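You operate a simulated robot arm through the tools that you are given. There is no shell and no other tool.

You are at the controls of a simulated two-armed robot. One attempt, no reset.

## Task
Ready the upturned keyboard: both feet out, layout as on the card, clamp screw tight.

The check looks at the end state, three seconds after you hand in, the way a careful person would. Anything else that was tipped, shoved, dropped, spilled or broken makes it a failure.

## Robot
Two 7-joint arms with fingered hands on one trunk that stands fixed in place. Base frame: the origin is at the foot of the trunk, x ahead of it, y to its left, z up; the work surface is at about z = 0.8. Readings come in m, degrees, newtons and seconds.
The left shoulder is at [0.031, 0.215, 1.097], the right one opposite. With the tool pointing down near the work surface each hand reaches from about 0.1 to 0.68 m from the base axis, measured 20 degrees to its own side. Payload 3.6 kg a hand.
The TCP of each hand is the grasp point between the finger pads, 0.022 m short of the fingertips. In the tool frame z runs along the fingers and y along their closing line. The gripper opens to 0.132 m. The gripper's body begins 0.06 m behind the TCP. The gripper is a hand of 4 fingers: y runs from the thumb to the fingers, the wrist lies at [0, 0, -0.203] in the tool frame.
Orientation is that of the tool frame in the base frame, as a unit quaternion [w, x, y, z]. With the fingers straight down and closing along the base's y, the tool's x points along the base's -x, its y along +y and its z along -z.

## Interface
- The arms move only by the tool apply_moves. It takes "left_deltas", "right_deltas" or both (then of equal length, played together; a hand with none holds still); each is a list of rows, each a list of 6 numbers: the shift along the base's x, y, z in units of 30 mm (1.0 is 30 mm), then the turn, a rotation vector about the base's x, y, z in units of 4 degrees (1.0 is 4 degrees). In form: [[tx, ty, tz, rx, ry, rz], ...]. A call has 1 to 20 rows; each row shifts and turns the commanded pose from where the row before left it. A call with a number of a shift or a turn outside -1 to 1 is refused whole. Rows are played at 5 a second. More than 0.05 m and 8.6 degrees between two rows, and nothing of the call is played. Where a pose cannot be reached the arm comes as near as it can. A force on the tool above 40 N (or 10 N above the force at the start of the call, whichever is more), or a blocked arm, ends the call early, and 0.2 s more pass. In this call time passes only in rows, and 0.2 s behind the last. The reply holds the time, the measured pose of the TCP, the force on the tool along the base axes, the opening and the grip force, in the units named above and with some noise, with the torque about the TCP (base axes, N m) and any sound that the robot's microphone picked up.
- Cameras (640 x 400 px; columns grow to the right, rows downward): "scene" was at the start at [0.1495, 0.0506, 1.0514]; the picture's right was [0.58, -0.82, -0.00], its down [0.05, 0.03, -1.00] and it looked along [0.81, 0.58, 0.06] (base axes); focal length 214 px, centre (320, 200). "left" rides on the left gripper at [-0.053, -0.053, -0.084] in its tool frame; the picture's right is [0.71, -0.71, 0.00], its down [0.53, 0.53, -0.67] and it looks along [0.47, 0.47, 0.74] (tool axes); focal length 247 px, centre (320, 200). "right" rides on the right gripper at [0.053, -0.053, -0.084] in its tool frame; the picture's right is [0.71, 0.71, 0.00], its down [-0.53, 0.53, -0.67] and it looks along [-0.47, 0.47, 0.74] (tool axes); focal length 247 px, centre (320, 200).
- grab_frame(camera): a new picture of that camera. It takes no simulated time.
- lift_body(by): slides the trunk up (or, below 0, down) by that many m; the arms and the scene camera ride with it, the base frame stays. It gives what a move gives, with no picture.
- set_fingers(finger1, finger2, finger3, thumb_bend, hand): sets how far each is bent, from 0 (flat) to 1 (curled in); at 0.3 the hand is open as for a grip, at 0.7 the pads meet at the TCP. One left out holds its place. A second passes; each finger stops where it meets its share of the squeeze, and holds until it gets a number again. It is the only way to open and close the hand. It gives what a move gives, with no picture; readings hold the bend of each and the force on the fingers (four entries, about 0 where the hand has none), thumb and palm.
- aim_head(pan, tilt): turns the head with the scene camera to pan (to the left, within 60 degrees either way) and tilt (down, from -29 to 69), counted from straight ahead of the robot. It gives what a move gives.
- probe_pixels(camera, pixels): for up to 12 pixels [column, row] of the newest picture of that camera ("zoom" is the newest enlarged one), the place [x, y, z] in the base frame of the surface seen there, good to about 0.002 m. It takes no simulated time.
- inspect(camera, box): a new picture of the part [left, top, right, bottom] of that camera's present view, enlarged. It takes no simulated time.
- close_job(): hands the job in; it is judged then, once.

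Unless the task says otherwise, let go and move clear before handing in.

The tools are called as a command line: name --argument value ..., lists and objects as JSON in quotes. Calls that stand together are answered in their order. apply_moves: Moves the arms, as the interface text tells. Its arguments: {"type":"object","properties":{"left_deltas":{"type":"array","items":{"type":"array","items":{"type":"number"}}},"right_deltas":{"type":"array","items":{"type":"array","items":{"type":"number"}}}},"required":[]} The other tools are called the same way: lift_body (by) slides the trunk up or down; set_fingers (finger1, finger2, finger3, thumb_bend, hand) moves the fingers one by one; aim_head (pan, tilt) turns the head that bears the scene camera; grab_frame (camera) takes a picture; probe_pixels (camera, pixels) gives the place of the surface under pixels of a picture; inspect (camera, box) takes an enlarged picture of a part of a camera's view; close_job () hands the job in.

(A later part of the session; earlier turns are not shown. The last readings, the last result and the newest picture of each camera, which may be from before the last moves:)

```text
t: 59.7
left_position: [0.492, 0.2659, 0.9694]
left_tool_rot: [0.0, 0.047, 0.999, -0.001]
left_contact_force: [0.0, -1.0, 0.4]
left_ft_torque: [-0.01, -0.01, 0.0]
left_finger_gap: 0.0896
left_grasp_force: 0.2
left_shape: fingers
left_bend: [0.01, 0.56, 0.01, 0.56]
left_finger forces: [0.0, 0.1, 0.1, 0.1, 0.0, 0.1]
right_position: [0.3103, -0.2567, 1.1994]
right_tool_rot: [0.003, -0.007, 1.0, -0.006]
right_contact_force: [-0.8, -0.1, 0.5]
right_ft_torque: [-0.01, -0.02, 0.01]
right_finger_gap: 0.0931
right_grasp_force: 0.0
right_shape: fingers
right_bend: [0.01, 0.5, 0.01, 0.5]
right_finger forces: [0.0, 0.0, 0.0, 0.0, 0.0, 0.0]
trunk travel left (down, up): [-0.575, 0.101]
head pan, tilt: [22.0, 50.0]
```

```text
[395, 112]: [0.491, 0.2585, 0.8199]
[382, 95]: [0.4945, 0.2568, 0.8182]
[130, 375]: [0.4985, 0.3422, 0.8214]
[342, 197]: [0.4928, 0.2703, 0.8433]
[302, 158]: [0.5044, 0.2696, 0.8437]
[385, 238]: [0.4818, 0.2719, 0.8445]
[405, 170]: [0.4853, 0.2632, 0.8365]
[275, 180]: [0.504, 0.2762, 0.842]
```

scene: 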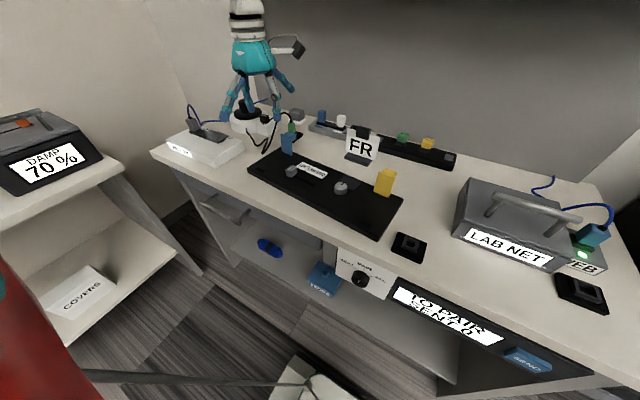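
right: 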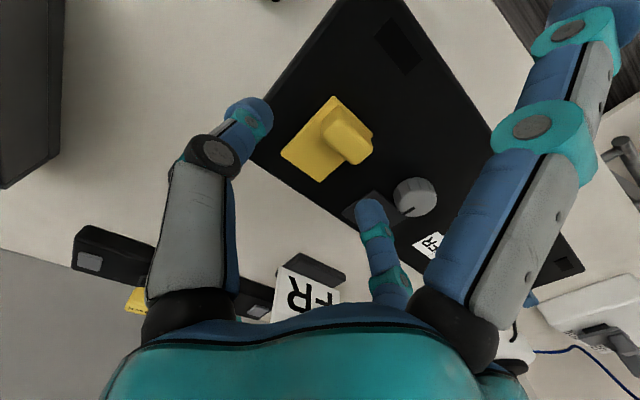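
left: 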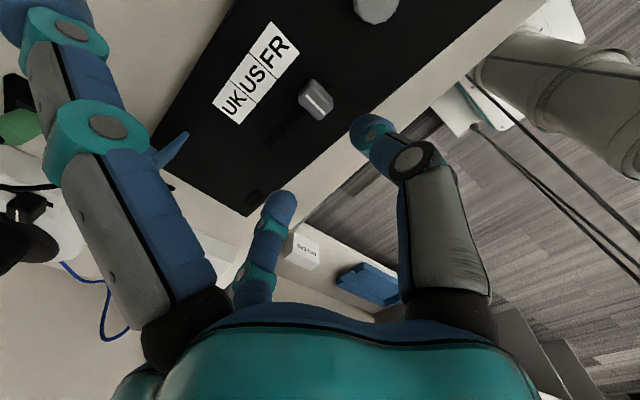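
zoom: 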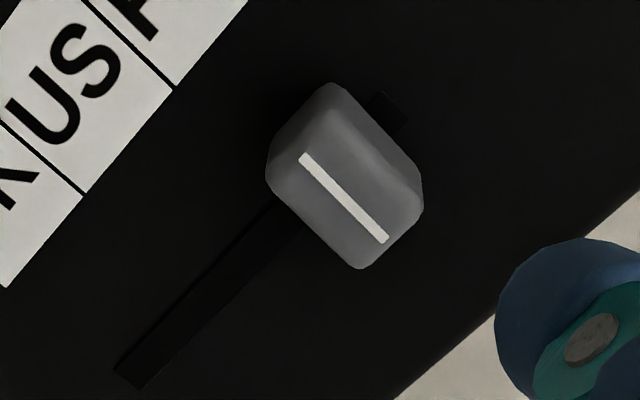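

The slider line at (0.4928, 0.2703) projects onto y≈0.2656 at the label, matching the FR label centre (0.5392, 0.2658), so the layout is set. Next is the knob at about (0.501, 0.187): I'll move over it and pre-rotate the hand +48° to leave room for clockwise turning.

apply_moves --left_deltas '[[0.025, -0.22, 0.05, 0, 0, 1], [0.025, -0.22, 0.05, 0, 0, 1], [0.025, -0.22, 0.05, 0, 0, 1], [0.025, -0.22, 0.05, 0, 0, 1], [0.025, -0.22, 0, 0, 0, 1], [0.025, -0.22, 0, 0, 0, 1], [0.025, -0.22, 0, 0, 0, 1], [0.025, -0.22, 0, 0, 0, 1], [0.025, -0.22, 0, 0, 0, 1], [0.025, -0.22, 0, 0, 0, 1], [0.025, -0.22, 0, 0, 0, 1], [0.025, -0.22, 0, 0, 0, 1]]'

set_fingers --hand "left" --finger1 0.55 --finger2 0.55 --finger3 0.55 --thumb_bend 0.55

grab_frame --camera "left"

inspect --camera "scene" --box '[240, 100, 400, 220]'

```text
t: 62.3
left_position: [0.5031, 0.1856, 0.9752]
left_tool_rot: [0.0, -0.365, 0.931, 0.001]
left_contact_force: [-0.1, 0.3, -0.8]
left_ft_torque: [0.0, -0.01, 0.01]
left_finger_gap: 0.0899
left_grasp_force: 0.1
left_shape: fingers
left_bend: [0.01, 0.56, 0.01, 0.56]
left_finger forces: [0.0, 0.1, 0.1, 0.1, 0.0, 0.0]
right_position: [0.311, -0.2575, 1.2007]
right_tool_rot: [0.002, -0.006, 1.0, -0.006]
right_contact_force: [0.0, 0.0, 1.2]
right_ft_torque: [0.02, 0.01, 0.0]
right_finger_gap: 0.0932
right_grasp_force: 0.1
right_shape: fingers
right_bend: [0.01, 0.5, 0.01, 0.5]
right_finger forces: [0.1, 0.0, 0.1, 0.1, 0.0, 0.1]
trunk travel left (down, up): [-0.575, 0.101]
head pan, tilt: [22.0, 50.0]
```

```text
t: 63.3
left_position: [0.5022, 0.186, 0.9747]
left_tool_rot: [0.0, -0.364, 0.932, 0.0]
left_contact_force: [0.3, -0.5, 0.0]
left_ft_torque: [-0.03, 0.0, -0.02]
left_finger_gap: 0.0292
left_grasp_force: 0.0
left_shape: fingers
left_bend: [0.55, 0.55, 0.55, 0.55]
left_finger forces: [0.1, 0.1, 0.1, 0.0, 0.1, 0.0]
right_position: [0.3112, -0.2566, 1.2004]
right_tool_rot: [0.002, -0.006, 1.0, -0.005]
right_contact_force: [0.0, -0.5, -1.1]
right_ft_torque: [-0.02, 0.02, 0.01]
right_finger_gap: 0.0934
right_grasp_force: 0.0
right_shape: fingers
right_bend: [0.01, 0.5, 0.01, 0.5]
right_finger forces: [0.1, 0.0, 0.0, 0.0, 0.0, 0.1]
trunk travel left (down, up): [-0.575, 0.101]
head pan, tilt: [22.0, 50.0]
```

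```text
taken
```

left: 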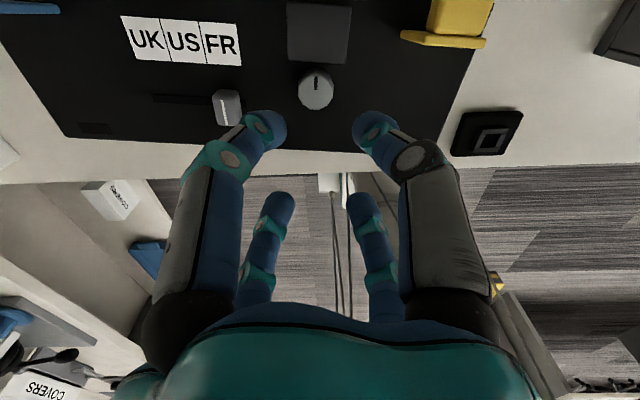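

```text
3.33 times, centred on (320, 160) of scene
```

zoom: 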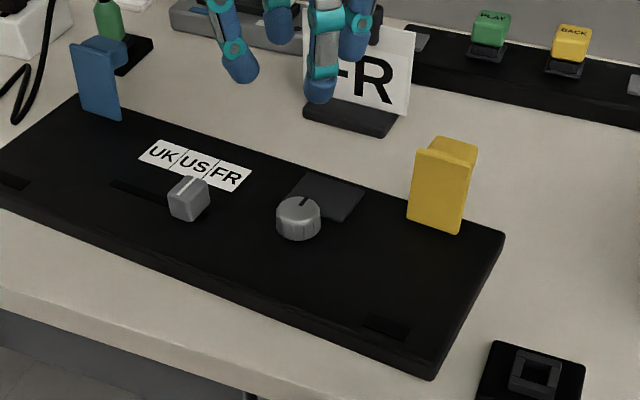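

All four fingers at 0.55 leave only a 29 mm opening, so I'll open to 0.45 before descending. First I'll measure the knob's centre from this camera.

set_fingers --hand "left" --finger1 0.45 --finger2 0.45 --finger3 0.45 --thumb_bend 0.45

inspect --camera "left" --box '[270, 50, 360, 130]'

inspect --camera "scene" --box '[290, 140, 350, 180]'

```text
t: 64.3
left_position: [0.5024, 0.1861, 0.9755]
left_tool_rot: [0.0, -0.363, 0.932, 0.0]
left_contact_force: [1.3, -0.5, 0.7]
left_ft_torque: [0.0, -0.01, -0.01]
left_finger_gap: 0.0523
left_grasp_force: 0.1
left_shape: fingers
left_bend: [0.45, 0.45, 0.45, 0.45]
left_finger forces: [0.0, 0.0, 0.0, 0.0, 0.0, 0.0]
right_position: [0.3111, -0.2566, 1.1987]
right_tool_rot: [0.001, -0.006, 1.0, -0.006]
right_contact_force: [0.1, 0.0, 0.2]
right_ft_torque: [0.0, 0.03, 0.03]
right_finger_gap: 0.0935
right_grasp_force: 0.1
right_shape: fingers
right_bend: [0.01, 0.5, 0.01, 0.5]
right_finger forces: [0.0, 0.0, 0.0, 0.0, 0.0, 0.0]
trunk travel left (down, up): [-0.575, 0.101]
head pan, tilt: [22.0, 50.0]
```

```text
5.00 times, centred on (315, 90) of left
```

zoom: 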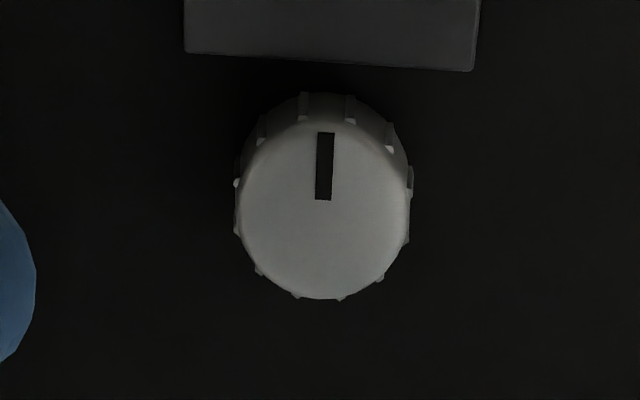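

```text
10.00 times, centred on (320, 160) of scene
```

zoom: 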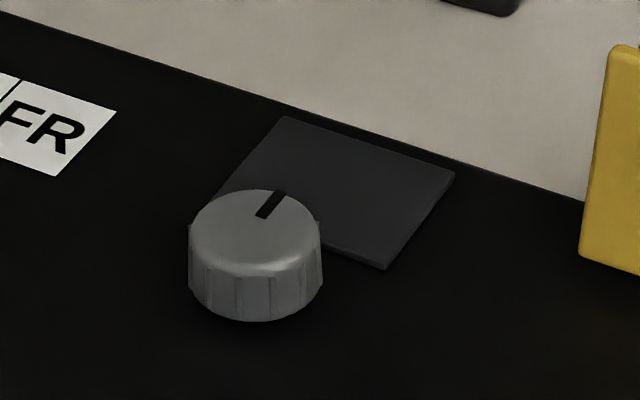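

inspect --camera "left" --box '[270, 50, 360, 130]'

probe_pixels --camera "zoom" --pixels '[[323, 212], [250, 212], [400, 212], [323, 140], [323, 285], [190, 45], [470, 60], [330, 60], [325, 165]]'

```text
5.00 times, centred on (315, 90) of left
```

zoom: 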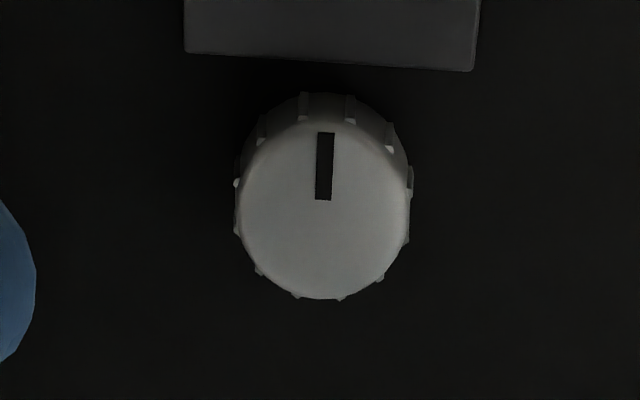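

```text
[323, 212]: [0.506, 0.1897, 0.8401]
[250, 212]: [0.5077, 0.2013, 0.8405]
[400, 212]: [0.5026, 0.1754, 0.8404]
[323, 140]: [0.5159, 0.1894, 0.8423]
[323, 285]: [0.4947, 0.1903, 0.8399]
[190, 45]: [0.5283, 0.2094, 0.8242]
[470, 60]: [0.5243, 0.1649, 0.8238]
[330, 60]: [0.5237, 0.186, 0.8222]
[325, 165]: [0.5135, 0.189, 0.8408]
```

inspect --camera "scene" --box '[290, 140, 350, 180]'

probe_pixels --camera "zoom" --pixels '[[255, 232], [195, 232], [315, 232], [255, 195], [255, 268], [270, 205]]'

```text
10.00 times, centred on (320, 160) of scene
```

zoom: 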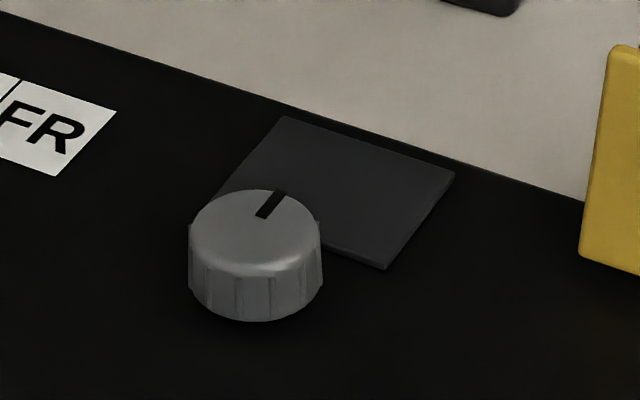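

```text
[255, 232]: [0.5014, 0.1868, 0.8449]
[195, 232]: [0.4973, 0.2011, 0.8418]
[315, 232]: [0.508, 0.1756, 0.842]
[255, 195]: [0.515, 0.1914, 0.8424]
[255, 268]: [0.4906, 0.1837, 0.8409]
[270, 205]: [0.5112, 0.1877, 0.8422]
```

The knob centre is (0.503, 0.188), radius ≈13.5 mm, top z≈0.842. I'll descend over it to z≈0.872 and check centring.

apply_moves --left_deltas '[[0.02, 0.06, -0.9, 0, 0, 0], [0, 0, -0.9, 0, 0, 0], [0, 0, -0.9, 0, 0, 0], [0, 0, -0.75, 0, 0, 0]]'

inspect --camera "left" --box '[200, 50, 440, 250]'

inspect --camera "scene" --box '[240, 100, 400, 220]'

```text
t: 65.3
left_position: [0.5024, 0.1884, 0.8723]
left_tool_rot: [0.0, -0.364, 0.931, -0.001]
left_contact_force: [0.0, 0.1, 0.1]
left_ft_torque: [0.01, 0.01, 0.0]
left_finger_gap: 0.0523
left_grasp_force: 0.2
left_shape: fingers
left_bend: [0.45, 0.45, 0.45, 0.45]
left_finger forces: [0.0, 0.0, 0.0, 0.0, 0.0, 0.1]
right_position: [0.3124, -0.2573, 1.2001]
right_tool_rot: [0.002, -0.006, 1.0, -0.005]
right_contact_force: [0.9, 0.5, 0.1]
right_ft_torque: [0.01, -0.03, 0.01]
right_finger_gap: 0.0932
right_grasp_force: 0.0
right_shape: fingers
right_bend: [0.01, 0.5, 0.01, 0.5]
right_finger forces: [0.0, 0.0, 0.0, 0.1, 0.0, 0.0]
trunk travel left (down, up): [-0.575, 0.101]
head pan, tilt: [22.0, 50.0]
```

```text
2.00 times, centred on (320, 150) of left
```

zoom: 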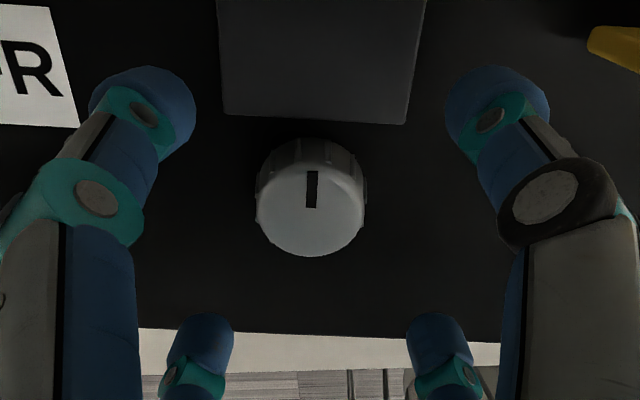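

```text
3.33 times, centred on (320, 160) of scene
```

zoom: 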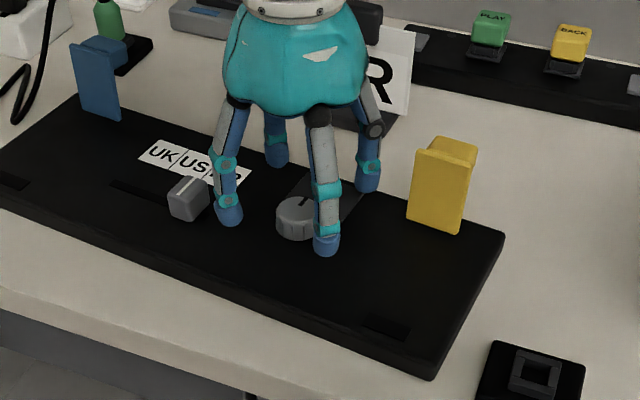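

The four fingers surround the knob evenly. I'll descend 20 mm and close all four.

apply_moves --left_deltas '[[0, 0, -0.35, 0, 0, 0], [0, 0, -0.33, 0, 0, 0]]'

set_fingers --hand "left" --finger1 0.72 --finger2 0.72 --finger3 0.72 --thumb_bend 0.72

inspect --camera "left" --box '[200, 50, 440, 250]'

inspect --camera "scene" --box '[240, 100, 400, 220]'

```text
t: 65.9
left_position: [0.5015, 0.1889, 0.8531]
left_tool_rot: [0.0, -0.363, 0.932, 0.0]
left_contact_force: [0.2, 0.3, 0.1]
left_ft_torque: [-0.01, 0.02, -0.01]
left_finger_gap: 0.0521
left_grasp_force: 0.1
left_shape: fingers
left_bend: [0.45, 0.45, 0.45, 0.45]
left_finger forces: [0.0, 0.0, 0.0, 0.0, 0.0, 0.0]
right_position: [0.3126, -0.2565, 1.2009]
right_tool_rot: [0.002, -0.006, 1.0, -0.006]
right_contact_force: [1.0, 0.4, 0.3]
right_ft_torque: [0.01, -0.01, -0.03]
right_finger_gap: 0.093
right_grasp_force: 0.1
right_shape: fingers
right_bend: [0.01, 0.5, 0.01, 0.5]
right_finger forces: [0.0, 0.1, 0.0, 0.0, 0.0, 0.0]
trunk travel left (down, up): [-0.575, 0.101]
head pan, tilt: [22.0, 50.0]
```

```text
t: 66.9
left_position: [0.5025, 0.1882, 0.8523]
left_tool_rot: [0.0, -0.362, 0.932, 0.0]
left_contact_force: [0.6, 0.4, -0.9]
left_ft_torque: [0.0, -0.04, 0.0]
left_finger_gap: 0.0136
left_grasp_force: 15.9
left_shape: fingers
left_bend: [0.61, 0.62, 0.64, 0.63]
left_finger forces: [8.0, 7.3, 5.9, 0.1, 10.3, 0.0]
right_position: [0.3125, -0.2571, 1.2003]
right_tool_rot: [0.002, -0.006, 1.0, -0.005]
right_contact_force: [-0.2, 0.5, -0.9]
right_ft_torque: [0.04, 0.02, 0.01]
right_finger_gap: 0.093
right_grasp_force: 0.1
right_shape: fingers
right_bend: [0.01, 0.5, 0.01, 0.5]
right_finger forces: [0.0, 0.0, 0.1, 0.0, 0.0, 0.0]
trunk travel left (down, up): [-0.575, 0.101]
head pan, tilt: [22.0, 50.0]
```

```text
2.00 times, centred on (320, 150) of left
```

zoom: 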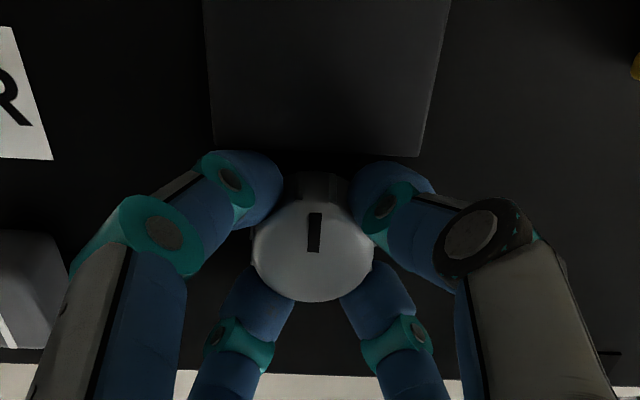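

```text
3.33 times, centred on (320, 160) of scene
```

zoom: 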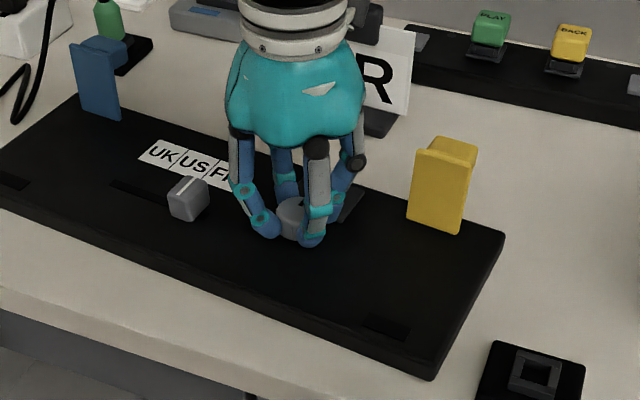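

All four fingers hold the knob firmly. I'll turn clockwise 16° to start and watch the torque.

apply_moves --left_deltas '[[0, 0, 0, 0, 0, -1], [0, 0, 0, 0, 0, -1], [0, 0, 0, 0, 0, -1], [0, 0, 0, 0, 0, -1]]'

inspect --camera "left" --box '[200, 50, 440, 250]'

inspect --camera "scene" --box '[240, 100, 400, 220]'

```text
t: 67.9
left_position: [0.5011, 0.1877, 0.8516]
left_tool_rot: [0.0, -0.229, 0.973, -0.001]
left_contact_force: [-2.8, 2.3, 1.1]
left_ft_torque: [0.04, 0.06, 0.03]
left_finger_gap: 0.0136
left_grasp_force: 16.9
left_shape: fingers
left_bend: [0.61, 0.62, 0.64, 0.64]
left_finger forces: [8.0, 8.6, 6.7, 0.1, 10.0, 0.1]
right_position: [0.3099, -0.2562, 1.2009]
right_tool_rot: [0.003, -0.007, 1.0, -0.005]
right_contact_force: [-0.5, 0.0, -0.3]
right_ft_torque: [0.0, -0.01, -0.01]
right_finger_gap: 0.0933
right_grasp_force: 0.1
right_shape: fingers
right_bend: [0.01, 0.5, 0.01, 0.5]
right_finger forces: [0.0, 0.0, 0.0, 0.0, 0.1, 0.0]
trunk travel left (down, up): [-0.575, 0.101]
head pan, tilt: [22.0, 50.0]
```

```text
2.00 times, centred on (320, 150) of left
```

zoom: 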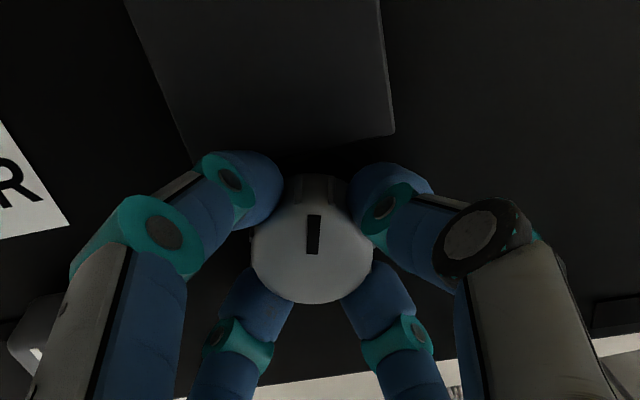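

```text
3.33 times, centred on (320, 160) of scene
```

zoom: 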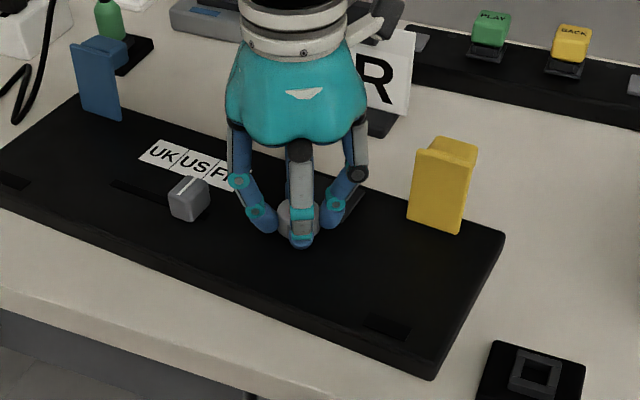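

The knob mark stays fixed relative to the fingers while the keyboard turns in view, so the knob is turning with little torque (0.03 N m). I'll continue another 32°.

apply_moves --left_deltas '[[0, 0, 0, 0, 0, -1], [0, 0, 0, 0, 0, -1], [0, 0, 0, 0, 0, -1], [0, 0, 0, 0, 0, -1], [0, 0, 0, 0, 0, -1], [0, 0, 0, 0, 0, -1], [0, 0, 0, 0, 0, -1], [0, 0, 0, 0, 0, -1]]'

inspect --camera "left" --box '[200, 50, 440, 250]'

inspect --camera "scene" --box '[240, 100, 400, 220]'

```text
t: 69.7
left_position: [0.5021, 0.1882, 0.8524]
left_tool_rot: [0.0, 0.047, 0.999, 0.0]
left_contact_force: [-0.4, 5.7, 0.0]
left_ft_torque: [0.1, 0.04, 0.02]
left_finger_gap: 0.0132
left_grasp_force: 15.9
left_shape: fingers
left_bend: [0.61, 0.61, 0.63, 0.64]
left_finger forces: [8.0, 8.6, 6.0, 0.1, 9.2, 0.0]
right_position: [0.312, -0.2558, 1.2005]
right_tool_rot: [0.002, -0.006, 1.0, -0.006]
right_contact_force: [0.2, -0.1, -0.2]
right_ft_torque: [0.02, 0.01, -0.04]
right_finger_gap: 0.0933
right_grasp_force: 0.1
right_shape: fingers
right_bend: [0.01, 0.5, 0.01, 0.5]
right_finger forces: [0.0, 0.0, 0.0, 0.0, 0.0, 0.0]
trunk travel left (down, up): [-0.575, 0.101]
head pan, tilt: [22.0, 50.0]
```

```text
2.00 times, centred on (320, 150) of left
```

zoom: 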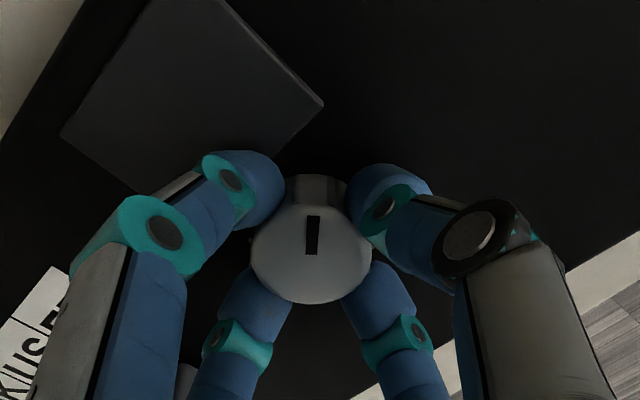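

```text
3.33 times, centred on (320, 160) of scene
```

zoom: 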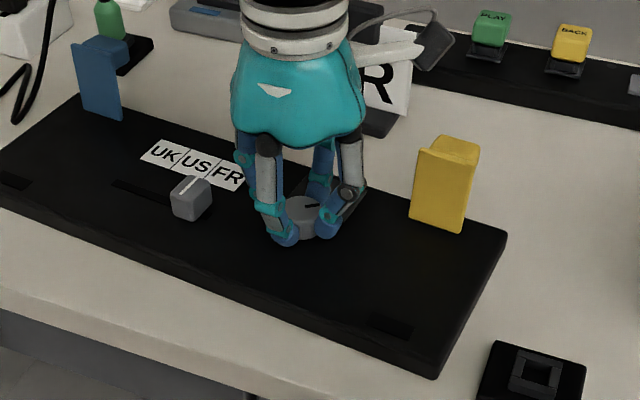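

The knob is turning; a sideways 5.7 N has built up from slight off-centre. I'll relieve it with a 2 mm shift in +y while continuing clockwise 24°.

apply_moves --left_deltas '[[0, 0.06, 0, 0, 0, -1], [0, 0, 0, 0, 0, -1], [0, 0, 0, 0, 0, -1], [0, 0, 0, 0, 0, -1], [0, 0, 0, 0, 0, -1], [0, 0, 0, 0, 0, -1]]'

inspect --camera "left" --box '[200, 50, 440, 250]'

inspect --camera "scene" --box '[240, 100, 400, 220]'

```text
t: 71.1
left_position: [0.5028, 0.1891, 0.8526]
left_tool_rot: [-0.001, 0.253, 0.967, -0.001]
left_contact_force: [-1.0, 1.5, -0.2]
left_ft_torque: [0.02, 0.02, 0.04]
left_finger_gap: 0.0135
left_grasp_force: 16.2
left_shape: fingers
left_bend: [0.61, 0.62, 0.63, 0.64]
left_finger forces: [8.0, 7.4, 5.7, 0.0, 10.9, 0.0]
right_position: [0.3117, -0.2572, 1.2002]
right_tool_rot: [0.001, -0.007, 1.0, -0.005]
right_contact_force: [-0.3, 0.6, -0.1]
right_ft_torque: [0.02, 0.03, 0.02]
right_finger_gap: 0.0933
right_grasp_force: 0.1
right_shape: fingers
right_bend: [0.01, 0.5, 0.01, 0.5]
right_finger forces: [0.0, 0.0, 0.0, 0.0, 0.0, 0.0]
trunk travel left (down, up): [-0.575, 0.101]
head pan, tilt: [22.0, 50.0]
```

```text
2.00 times, centred on (320, 150) of left
```

zoom: 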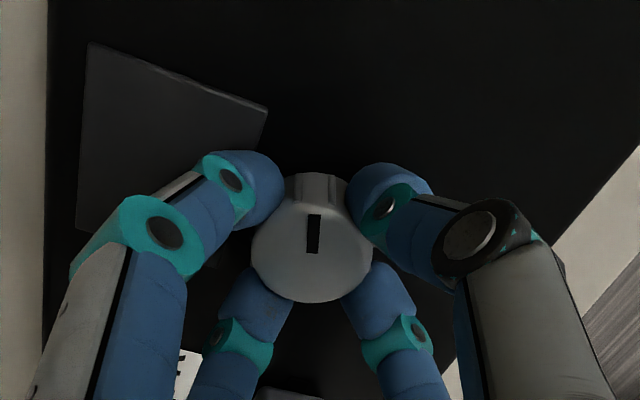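

```text
3.33 times, centred on (320, 160) of scene
```

zoom: 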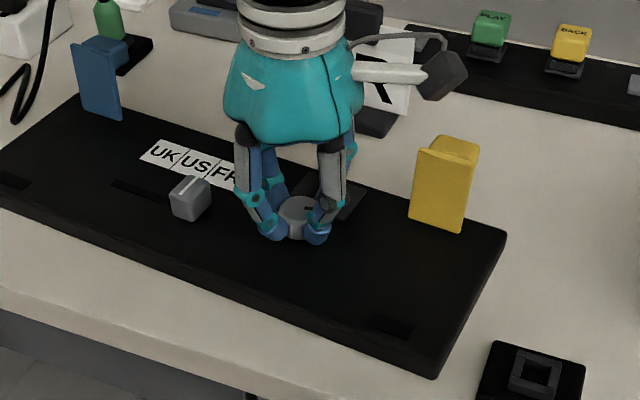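

About 72° turned so far, torque still tiny. I'll continue 32° more.

apply_moves --left_deltas '[[0, 0, 0, 0, 0, -1], [0, 0, 0, 0, 0, -1], [0, 0, 0, 0, 0, -1], [0, 0, 0, 0, 0, -1], [0, 0, 0, 0, 0, -1], [0, 0, 0, 0, 0, -1], [0, 0, 0, 0, 0, -1], [0, 0, 0, 0, 0, -1]]'

inspect --camera "left" --box '[200, 50, 440, 250]'

inspect --camera "scene" --box '[240, 100, 400, 220]'

```text
t: 72.9
left_position: [0.5035, 0.1908, 0.8522]
left_tool_rot: [0.0, 0.511, 0.86, -0.001]
left_contact_force: [2.5, 4.2, -0.2]
left_ft_torque: [0.12, -0.09, 0.07]
left_finger_gap: 0.0133
left_grasp_force: 16.8
left_shape: fingers
left_bend: [0.61, 0.62, 0.64, 0.64]
left_finger forces: [8.1, 8.8, 6.3, 0.1, 9.9, 0.0]
right_position: [0.3121, -0.2569, 1.1996]
right_tool_rot: [0.001, -0.006, 1.0, -0.004]
right_contact_force: [0.6, 1.3, 0.1]
right_ft_torque: [0.01, -0.03, 0.0]
right_finger_gap: 0.0935
right_grasp_force: 0.1
right_shape: fingers
right_bend: [0.01, 0.5, 0.01, 0.5]
right_finger forces: [0.1, 0.2, 0.0, 0.0, 0.0, 0.0]
trunk travel left (down, up): [-0.575, 0.101]
head pan, tilt: [22.0, 50.0]
```

```text
2.00 times, centred on (320, 150) of left
```

zoom: 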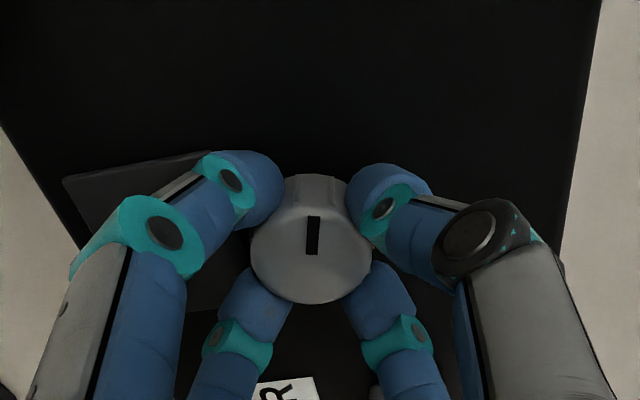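

```text
3.33 times, centred on (320, 160) of scene
```

zoom: 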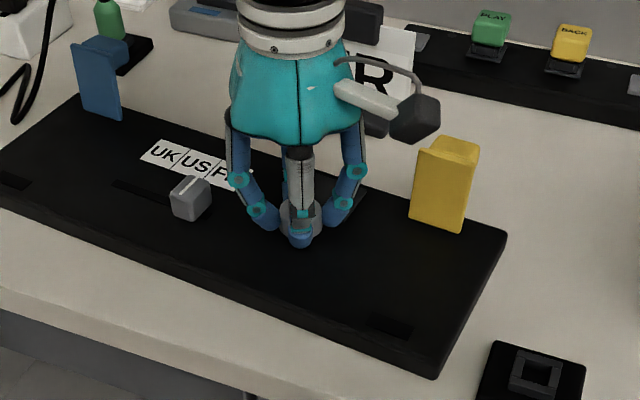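

Now about 104° turned; the z torque rose slightly to 0.07 N m. I'll continue 20° more with a small relief shift.

apply_moves --left_deltas '[[0.03, 0.05, 0, 0, 0, -1], [0, 0, 0, 0, 0, -1], [0, 0, 0, 0, 0, -1], [0, 0, 0, 0, 0, -1], [0, 0, 0, 0, 0, -1]]'

inspect --camera "left" --box '[200, 50, 440, 250]'

inspect --camera "scene" --box '[240, 100, 400, 220]'

```text
t: 74.1
left_position: [0.5056, 0.1915, 0.8517]
left_tool_rot: [0.0, 0.652, 0.758, 0.0]
left_contact_force: [1.0, 0.3, 0.4]
left_ft_torque: [0.01, -0.08, 0.06]
left_finger_gap: 0.0136
left_grasp_force: 16.5
left_shape: fingers
left_bend: [0.61, 0.62, 0.64, 0.64]
left_finger forces: [8.6, 8.2, 6.0, 0.1, 10.2, 0.0]
right_position: [0.3114, -0.2578, 1.2007]
right_tool_rot: [0.001, -0.006, 1.0, -0.006]
right_contact_force: [-0.2, 0.7, -0.4]
right_ft_torque: [0.01, 0.0, -0.03]
right_finger_gap: 0.0932
right_grasp_force: 0.1
right_shape: fingers
right_bend: [0.01, 0.5, 0.01, 0.5]
right_finger forces: [0.0, 0.0, 0.0, 0.0, 0.0, 0.1]
trunk travel left (down, up): [-0.575, 0.101]
head pan, tilt: [22.0, 50.0]
```

```text
2.00 times, centred on (320, 150) of left
```

zoom: 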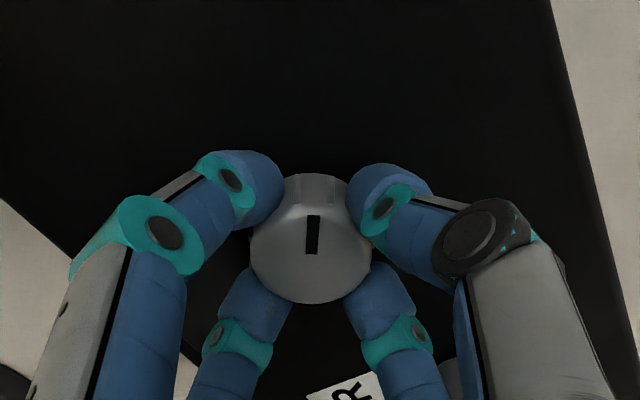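

```text
3.33 times, centred on (320, 160) of scene
```

zoom: 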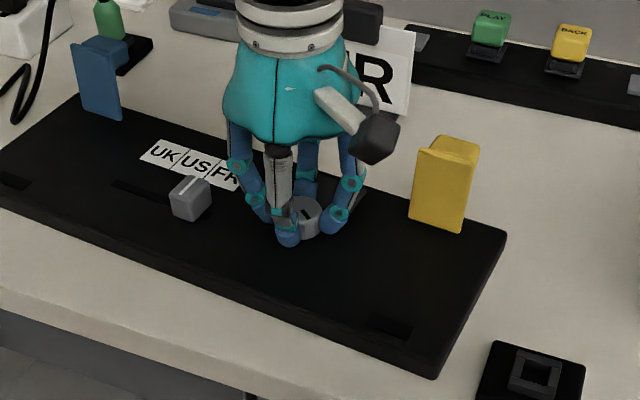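

About 124° turned, the wrist still follows (yaw ≈ -81°). I'll continue 24° more.

apply_moves --left_deltas '[[0, 0, 0, 0, 0, -1], [0, 0, 0, 0, 0, -1], [0, 0, 0, 0, 0, -1], [0, 0, 0, 0, 0, -1], [0, 0, 0, 0, 0, -1], [0, 0, 0, 0, 0, -1]]'

inspect --camera "left" --box '[200, 50, 440, 250]'

inspect --camera "scene" --box '[240, 100, 400, 220]'

```text
t: 75.5
left_position: [0.5048, 0.1912, 0.851]
left_tool_rot: [0.001, 0.795, 0.607, 0.0]
left_contact_force: [6.0, 2.4, 3.1]
left_ft_torque: [0.03, -0.14, 0.05]
left_finger_gap: 0.0132
left_grasp_force: 16.8
left_shape: fingers
left_bend: [0.61, 0.61, 0.64, 0.64]
left_finger forces: [8.3, 9.5, 7.1, 0.1, 9.9, 0.1]
right_position: [0.3116, -0.2571, 1.2014]
right_tool_rot: [0.002, -0.006, 1.0, -0.005]
right_contact_force: [-0.5, 0.1, -0.3]
right_ft_torque: [0.0, 0.03, 0.02]
right_finger_gap: 0.0933
right_grasp_force: 0.0
right_shape: fingers
right_bend: [0.01, 0.5, 0.01, 0.5]
right_finger forces: [0.0, 0.1, 0.0, 0.1, 0.0, 0.0]
trunk travel left (down, up): [-0.575, 0.101]
head pan, tilt: [22.0, 50.0]
```

```text
2.00 times, centred on (320, 150) of left
```

zoom: 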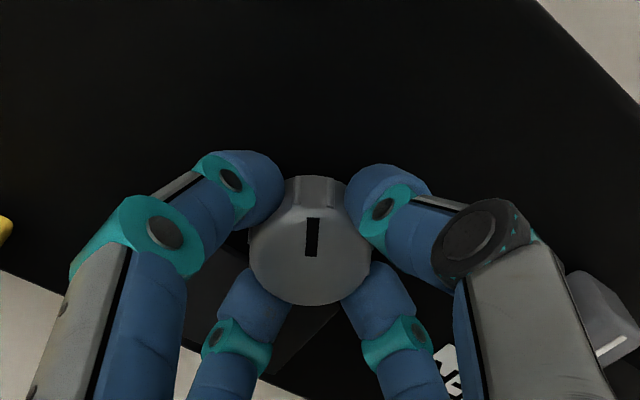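

```text
3.33 times, centred on (320, 160) of scene
```

zoom: 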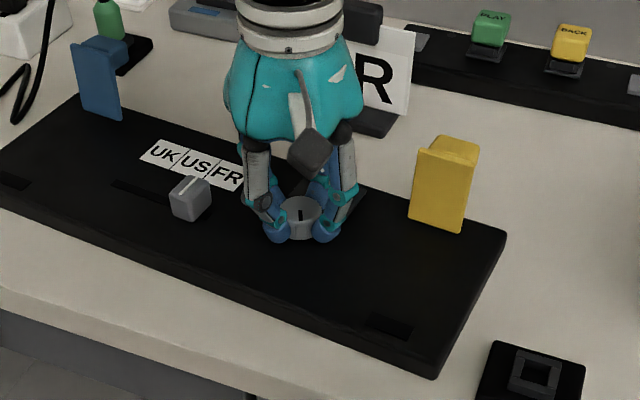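

About 148° turned and still free. I'll relieve +2 mm in x and continue 20°.

apply_moves --left_deltas '[[0.06, 0.02, 0.02, 0, 0, -1], [0, 0, 0, 0, 0, -1], [0, 0, 0, 0, 0, -1], [0, 0, 0, 0, 0, -1], [0, 0, 0, 0, 0, -1]]'

inspect --camera "left" --box '[200, 50, 440, 250]'

inspect --camera "scene" --box '[240, 100, 400, 220]'

```text
t: 76.7
left_position: [0.5051, 0.1917, 0.852]
left_tool_rot: [-0.001, 0.889, 0.458, -0.002]
left_contact_force: [3.4, -1.8, 0.1]
left_ft_torque: [-0.07, -0.09, 0.06]
left_finger_gap: 0.0133
left_grasp_force: 16.1
left_shape: fingers
left_bend: [0.61, 0.61, 0.64, 0.64]
left_finger forces: [8.8, 8.2, 6.0, 0.0, 9.7, 0.1]
right_position: [0.3131, -0.2556, 1.1998]
right_tool_rot: [0.002, -0.006, 1.0, -0.005]
right_contact_force: [0.0, 0.5, -0.4]
right_ft_torque: [-0.01, -0.03, -0.02]
right_finger_gap: 0.0933
right_grasp_force: 0.1
right_shape: fingers
right_bend: [0.01, 0.5, 0.01, 0.5]
right_finger forces: [0.0, 0.0, 0.0, 0.0, 0.0, 0.1]
trunk travel left (down, up): [-0.575, 0.101]
head pan, tilt: [22.0, 50.0]
```

```text
2.00 times, centred on (320, 150) of left
```

zoom: 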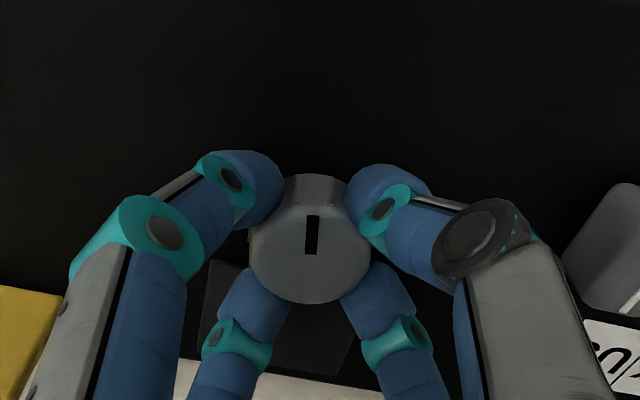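

```text
3.33 times, centred on (320, 160) of scene
```

zoom: 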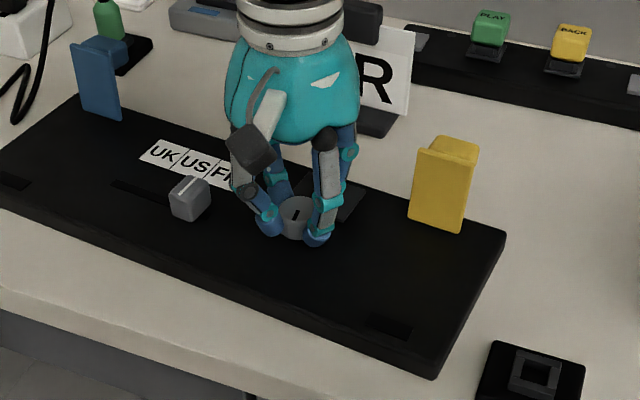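

About 168° turned; the mark now points toward me and torque remains about 0.06 N m. I'll continue 24°.

apply_moves --left_deltas '[[0.03, -0.02, 0, 0, 0, -1], [0, 0, 0, 0, 0, -1], [0, 0, 0, 0, 0, -1], [0, 0, 0, 0, 0, -1], [0, 0, 0, 0, 0, -1], [0, 0, 0, 0, 0, -1]]'

inspect --camera "left" --box '[200, 50, 440, 250]'

inspect --camera "scene" --box '[240, 100, 400, 220]'

```text
t: 78.1
left_position: [0.5065, 0.1915, 0.8527]
left_tool_rot: [-0.001, 0.904, 0.427, -0.001]
left_contact_force: [0.0, 0.0, 0.3]
left_ft_torque: [0.01, 0.03, -0.02]
left_finger_gap: 0.0138
left_grasp_force: 16.2
left_shape: fingers
left_bend: [0.61, 0.62, 0.64, 0.64]
left_finger forces: [8.5, 7.0, 5.4, 0.0, 10.7, 0.1]
left hand out of reach, approached as far as the arm can: row 2, 3, 4, 5, 6
right_position: [0.3126, -0.2572, 1.1992]
right_tool_rot: [0.001, -0.005, 1.0, -0.006]
right_contact_force: [0.4, 0.3, -0.4]
right_ft_torque: [0.0, 0.01, -0.01]
right_finger_gap: 0.0932
right_grasp_force: 0.1
right_shape: fingers
right_bend: [0.01, 0.5, 0.01, 0.5]
right_finger forces: [0.0, 0.0, 0.0, 0.0, 0.1, 0.0]
trunk travel left (down, up): [-0.575, 0.101]
head pan, tilt: [22.0, 50.0]
```

```text
2.00 times, centred on (320, 150) of left
```

zoom: 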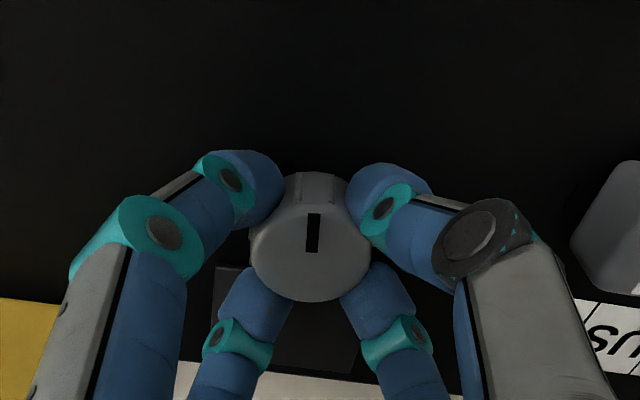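

```text
3.33 times, centred on (320, 160) of scene
```

zoom: 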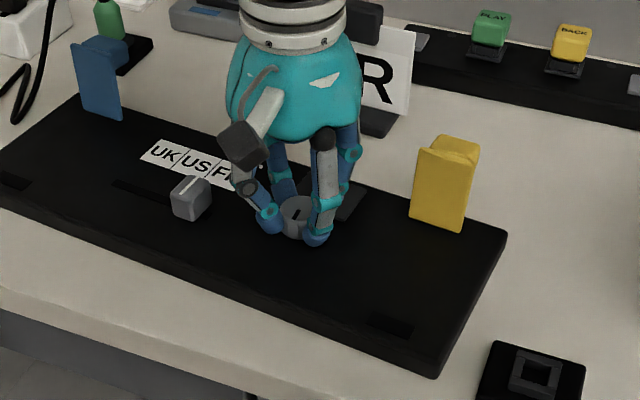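

The wrist hit its limit at about -129° yaw after roughly 172° of turning, with no end stop yet. I'll release, rise 27 mm, and wind the hand back.

set_fingers --hand "left" --finger1 0.45 --finger2 0.45 --finger3 0.45 --thumb_bend 0.45

apply_moves --left_deltas '[[0, 0, 0.45, 0, 0, 0], [0, 0, 0.45, 0, 0, 0], [0, 0, 0, 0, 0, 1], [0, 0, 0, 0, 0, 1], [0, 0, 0, 0, 0, 1], [0, 0, 0, 0, 0, 1], [0, 0, 0, 0, 0, 1], [0, 0, 0, 0, 0, 1], [0, 0, 0, 0, 0, 1], [0, 0, 0, 0, 0, 1], [0, 0, 0, 0, 0, 1], [0, 0, 0, 0, 0, 1], [0, 0, 0, 0, 0, 1], [0, 0, 0, 0, 0, 1], [0, 0, 0, 0, 0, 1], [0, 0, 0, 0, 0, 1], [0, 0, 0, 0, 0, 1], [0, 0, 0, 0, 0, 1], [0, 0, 0, 0, 0, 1], [0, 0, 0, 0, 0, 1]]'

inspect --camera "scene" --box '[240, 100, 400, 220]'

```text
t: 79.1
left_position: [0.5067, 0.1909, 0.8521]
left_tool_rot: [0.0, 0.904, 0.428, -0.001]
left_contact_force: [0.0, 0.3, 0.1]
left_ft_torque: [-0.01, -0.01, -0.02]
left_finger_gap: 0.0523
left_grasp_force: 0.0
left_shape: fingers
left_bend: [0.45, 0.45, 0.45, 0.45]
left_finger forces: [0.1, 0.0, 0.0, 0.1, 0.0, 0.0]
right_position: [0.3115, -0.2579, 1.201]
right_tool_rot: [0.001, -0.006, 1.0, -0.005]
right_contact_force: [0.2, -0.2, -0.1]
right_ft_torque: [0.01, 0.03, -0.01]
right_finger_gap: 0.0931
right_grasp_force: 0.0
right_shape: fingers
right_bend: [0.01, 0.5, 0.01, 0.5]
right_finger forces: [0.0, 0.1, 0.1, 0.1, 0.0, 0.0]
trunk travel left (down, up): [-0.575, 0.101]
head pan, tilt: [22.0, 50.0]
```

```text
t: 83.3
left_position: [0.5066, 0.1921, 0.8794]
left_tool_rot: [-0.001, 0.479, 0.878, -0.001]
left_contact_force: [-1.0, 0.4, -0.3]
left_ft_torque: [0.02, 0.03, 0.0]
left_finger_gap: 0.0525
left_grasp_force: 0.1
left_shape: fingers
left_bend: [0.45, 0.45, 0.45, 0.45]
left_finger forces: [0.1, 0.0, 0.0, 0.0, 0.1, 0.0]
right_position: [0.3118, -0.2568, 1.2016]
right_tool_rot: [0.002, -0.006, 1.0, -0.006]
right_contact_force: [-0.3, 0.7, 0.6]
right_ft_torque: [-0.03, -0.03, -0.03]
right_finger_gap: 0.0932
right_grasp_force: 0.0
right_shape: fingers
right_bend: [0.01, 0.5, 0.01, 0.5]
right_finger forces: [0.0, 0.0, 0.1, 0.0, 0.1, 0.0]
trunk travel left (down, up): [-0.575, 0.101]
head pan, tilt: [22.0, 50.0]
```

```text
3.33 times, centred on (320, 160) of scene
```

zoom: 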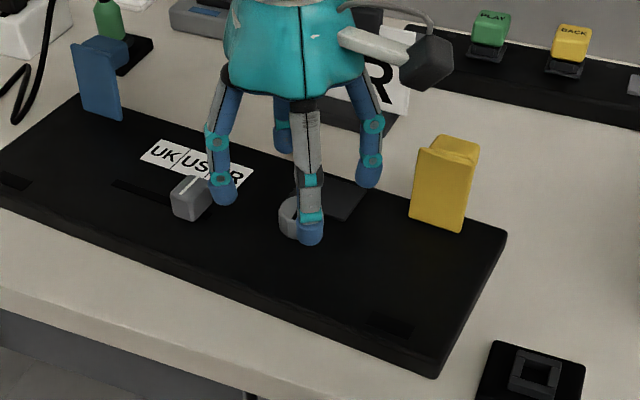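

The hand is free of the knob, now at yaw -57°. I'll keep winding back, as far as about +80°.

apply_moves --left_deltas '[[0, 0, 0, 0, 0, 1], [0, 0, 0, 0, 0, 1], [0, 0, 0, 0, 0, 1], [0, 0, 0, 0, 0, 1], [0, 0, 0, 0, 0, 1], [0, 0, 0, 0, 0, 1], [0, 0, 0, 0, 0, 1], [0, 0, 0, 0, 0, 1], [0, 0, 0, 0, 0, 1], [0, 0, 0, 0, 0, 1], [0, 0, 0, 0, 0, 1], [0, 0, 0, 0, 0, 1], [0, 0, 0, 0, 0, 1], [0, 0, 0, 0, 0, 1], [0, 0, 0, 0, 0, 1], [0, 0, 0, 0, 0, 1], [0, 0, 0, 0, 0, 1], [0, 0, 0, 0, 0, 1], [0, 0, 0, 0, 0, 1], [0, 0, 0, 0, 0, 1]]'

apply_moves --left_deltas '[[0, 0, 0, 0, 0, 1], [0, 0, 0, 0, 0, 1], [0, 0, 0, 0, 0, 1], [0, 0, 0, 0, 0, 1], [0, 0, 0, 0, 0, 1], [0, 0, 0, 0, 0, 1], [0, 0, 0, 0, 0, 1], [0, 0, 0, 0, 0, 1], [0, 0, 0, 0, 0, 1], [0, 0, 0, 0, 0, 1], [0, 0, 0, 0, 0, 1], [0, 0, 0, 0, 0, 1], [0, 0, 0, 0, 0, 1], [0, 0, 0, 0, 0, 1]]'

inspect --camera "scene" --box '[240, 100, 400, 220]'

inspect --camera "left" --box '[200, 50, 440, 250]'

```text
t: 87.5
left_position: [0.507, 0.192, 0.88]
left_tool_rot: [-0.001, -0.197, 0.98, 0.0]
left_contact_force: [0.5, 0.3, 0.6]
left_ft_torque: [0.0, -0.03, -0.01]
left_finger_gap: 0.0523
left_grasp_force: 0.0
left_shape: fingers
left_bend: [0.45, 0.45, 0.45, 0.45]
left_finger forces: [0.0, 0.0, 0.0, 0.0, 0.1, 0.0]
right_position: [0.3125, -0.2575, 1.2014]
right_tool_rot: [0.002, -0.006, 1.0, -0.006]
right_contact_force: [0.7, -0.5, 0.8]
right_ft_torque: [0.0, 0.04, 0.01]
right_finger_gap: 0.0934
right_grasp_force: 0.0
right_shape: fingers
right_bend: [0.01, 0.5, 0.01, 0.5]
right_finger forces: [0.0, 0.0, 0.1, 0.0, 0.0, 0.0]
trunk travel left (down, up): [-0.575, 0.101]
head pan, tilt: [22.0, 50.0]
```

```text
t: 90.5
left_position: [0.5064, 0.1908, 0.8802]
left_tool_rot: [0.0, -0.634, 0.773, 0.0]
left_contact_force: [0.1, 0.1, -0.9]
left_ft_torque: [0.0, -0.02, 0.02]
left_finger_gap: 0.0521
left_grasp_force: 0.1
left_shape: fingers
left_bend: [0.45, 0.45, 0.45, 0.45]
left_finger forces: [0.0, 0.0, 0.0, 0.0, 0.0, 0.0]
right_position: [0.3123, -0.2576, 1.201]
right_tool_rot: [0.002, -0.006, 1.0, -0.006]
right_contact_force: [-0.4, -0.5, 0.0]
right_ft_torque: [0.01, 0.0, 0.0]
right_finger_gap: 0.0931
right_grasp_force: 0.0
right_shape: fingers
right_bend: [0.01, 0.5, 0.01, 0.5]
right_finger forces: [0.0, 0.1, 0.1, 0.1, 0.1, 0.1]
trunk travel left (down, up): [-0.575, 0.101]
head pan, tilt: [22.0, 50.0]
```

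```text
3.33 times, centred on (320, 160) of scene
```

zoom: 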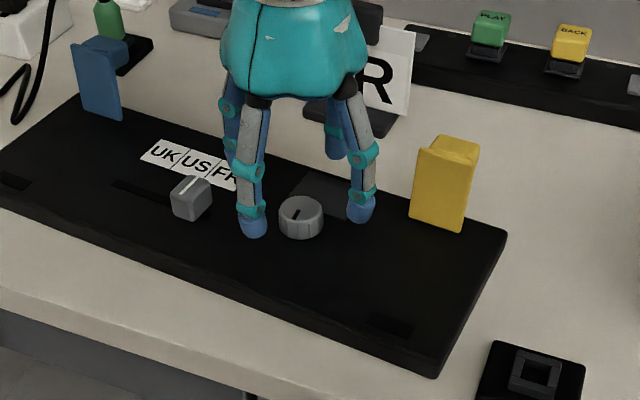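

```text
2.00 times, centred on (320, 150) of left
```

zoom: 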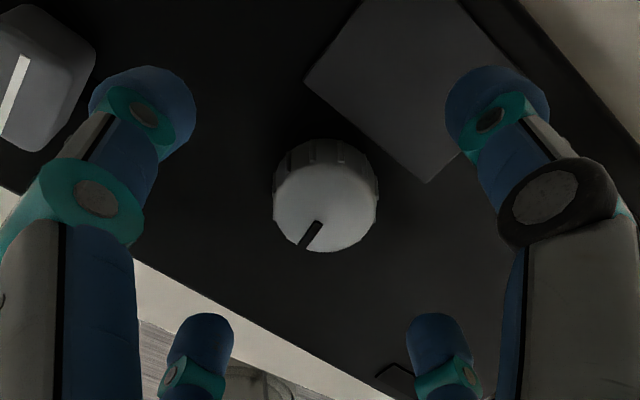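

The knob mark has turned about 172° and the hand is at yaw +79°, centred within about 1 mm. I'll lower onto the knob again and grip.

apply_moves --left_deltas '[[0.02, -0.03, -0.45, 0, 0, 0], [0, 0, -0.45, 0, 0, 0]]'

set_fingers --hand "left" --finger1 0.72 --finger2 0.72 --finger3 0.72 --thumb_bend 0.72

inspect --camera "left" --box '[200, 50, 440, 250]'

```text
t: 91.1
left_position: [0.5076, 0.1901, 0.8528]
left_tool_rot: [0.0, -0.633, 0.774, 0.0]
left_contact_force: [-0.2, 0.8, 0.2]
left_ft_torque: [-0.01, -0.05, -0.01]
left_finger_gap: 0.0523
left_grasp_force: 0.1
left_shape: fingers
left_bend: [0.45, 0.45, 0.45, 0.45]
left_finger forces: [0.0, 0.0, 0.0, 0.0, 0.0, 0.0]
right_position: [0.311, -0.2569, 1.2019]
right_tool_rot: [0.002, -0.006, 1.0, -0.004]
right_contact_force: [0.1, 0.7, -0.2]
right_ft_torque: [-0.02, -0.02, -0.01]
right_finger_gap: 0.0932
right_grasp_force: 0.1
right_shape: fingers
right_bend: [0.01, 0.5, 0.01, 0.5]
right_finger forces: [0.0, 0.0, 0.0, 0.0, 0.1, 0.0]
trunk travel left (down, up): [-0.575, 0.101]
head pan, tilt: [22.0, 50.0]
```

```text
t: 92.1
left_position: [0.5077, 0.1901, 0.852]
left_tool_rot: [0.0, -0.634, 0.774, 0.0]
left_contact_force: [1.0, 0.2, -0.1]
left_ft_torque: [-0.02, -0.05, 0.01]
left_finger_gap: 0.0099
left_grasp_force: 16.2
left_shape: fingers
left_bend: [0.63, 0.61, 0.61, 0.64]
left_finger forces: [6.3, 7.6, 8.0, 0.0, 9.5, 0.0]
right_position: [0.3128, -0.2573, 1.201]
right_tool_rot: [0.002, -0.006, 1.0, -0.005]
right_contact_force: [-0.6, 0.1, -0.3]
right_ft_torque: [0.03, 0.0, -0.01]
right_finger_gap: 0.0931
right_grasp_force: 0.2
right_shape: fingers
right_bend: [0.01, 0.5, 0.01, 0.5]
right_finger forces: [0.0, 0.1, 0.0, 0.0, 0.0, 0.0]
trunk travel left (down, up): [-0.575, 0.101]
head pan, tilt: [22.0, 50.0]
```

```text
2.00 times, centred on (320, 150) of left
```

zoom: 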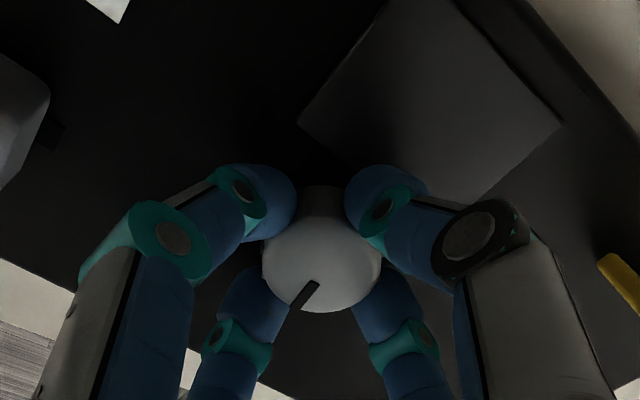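

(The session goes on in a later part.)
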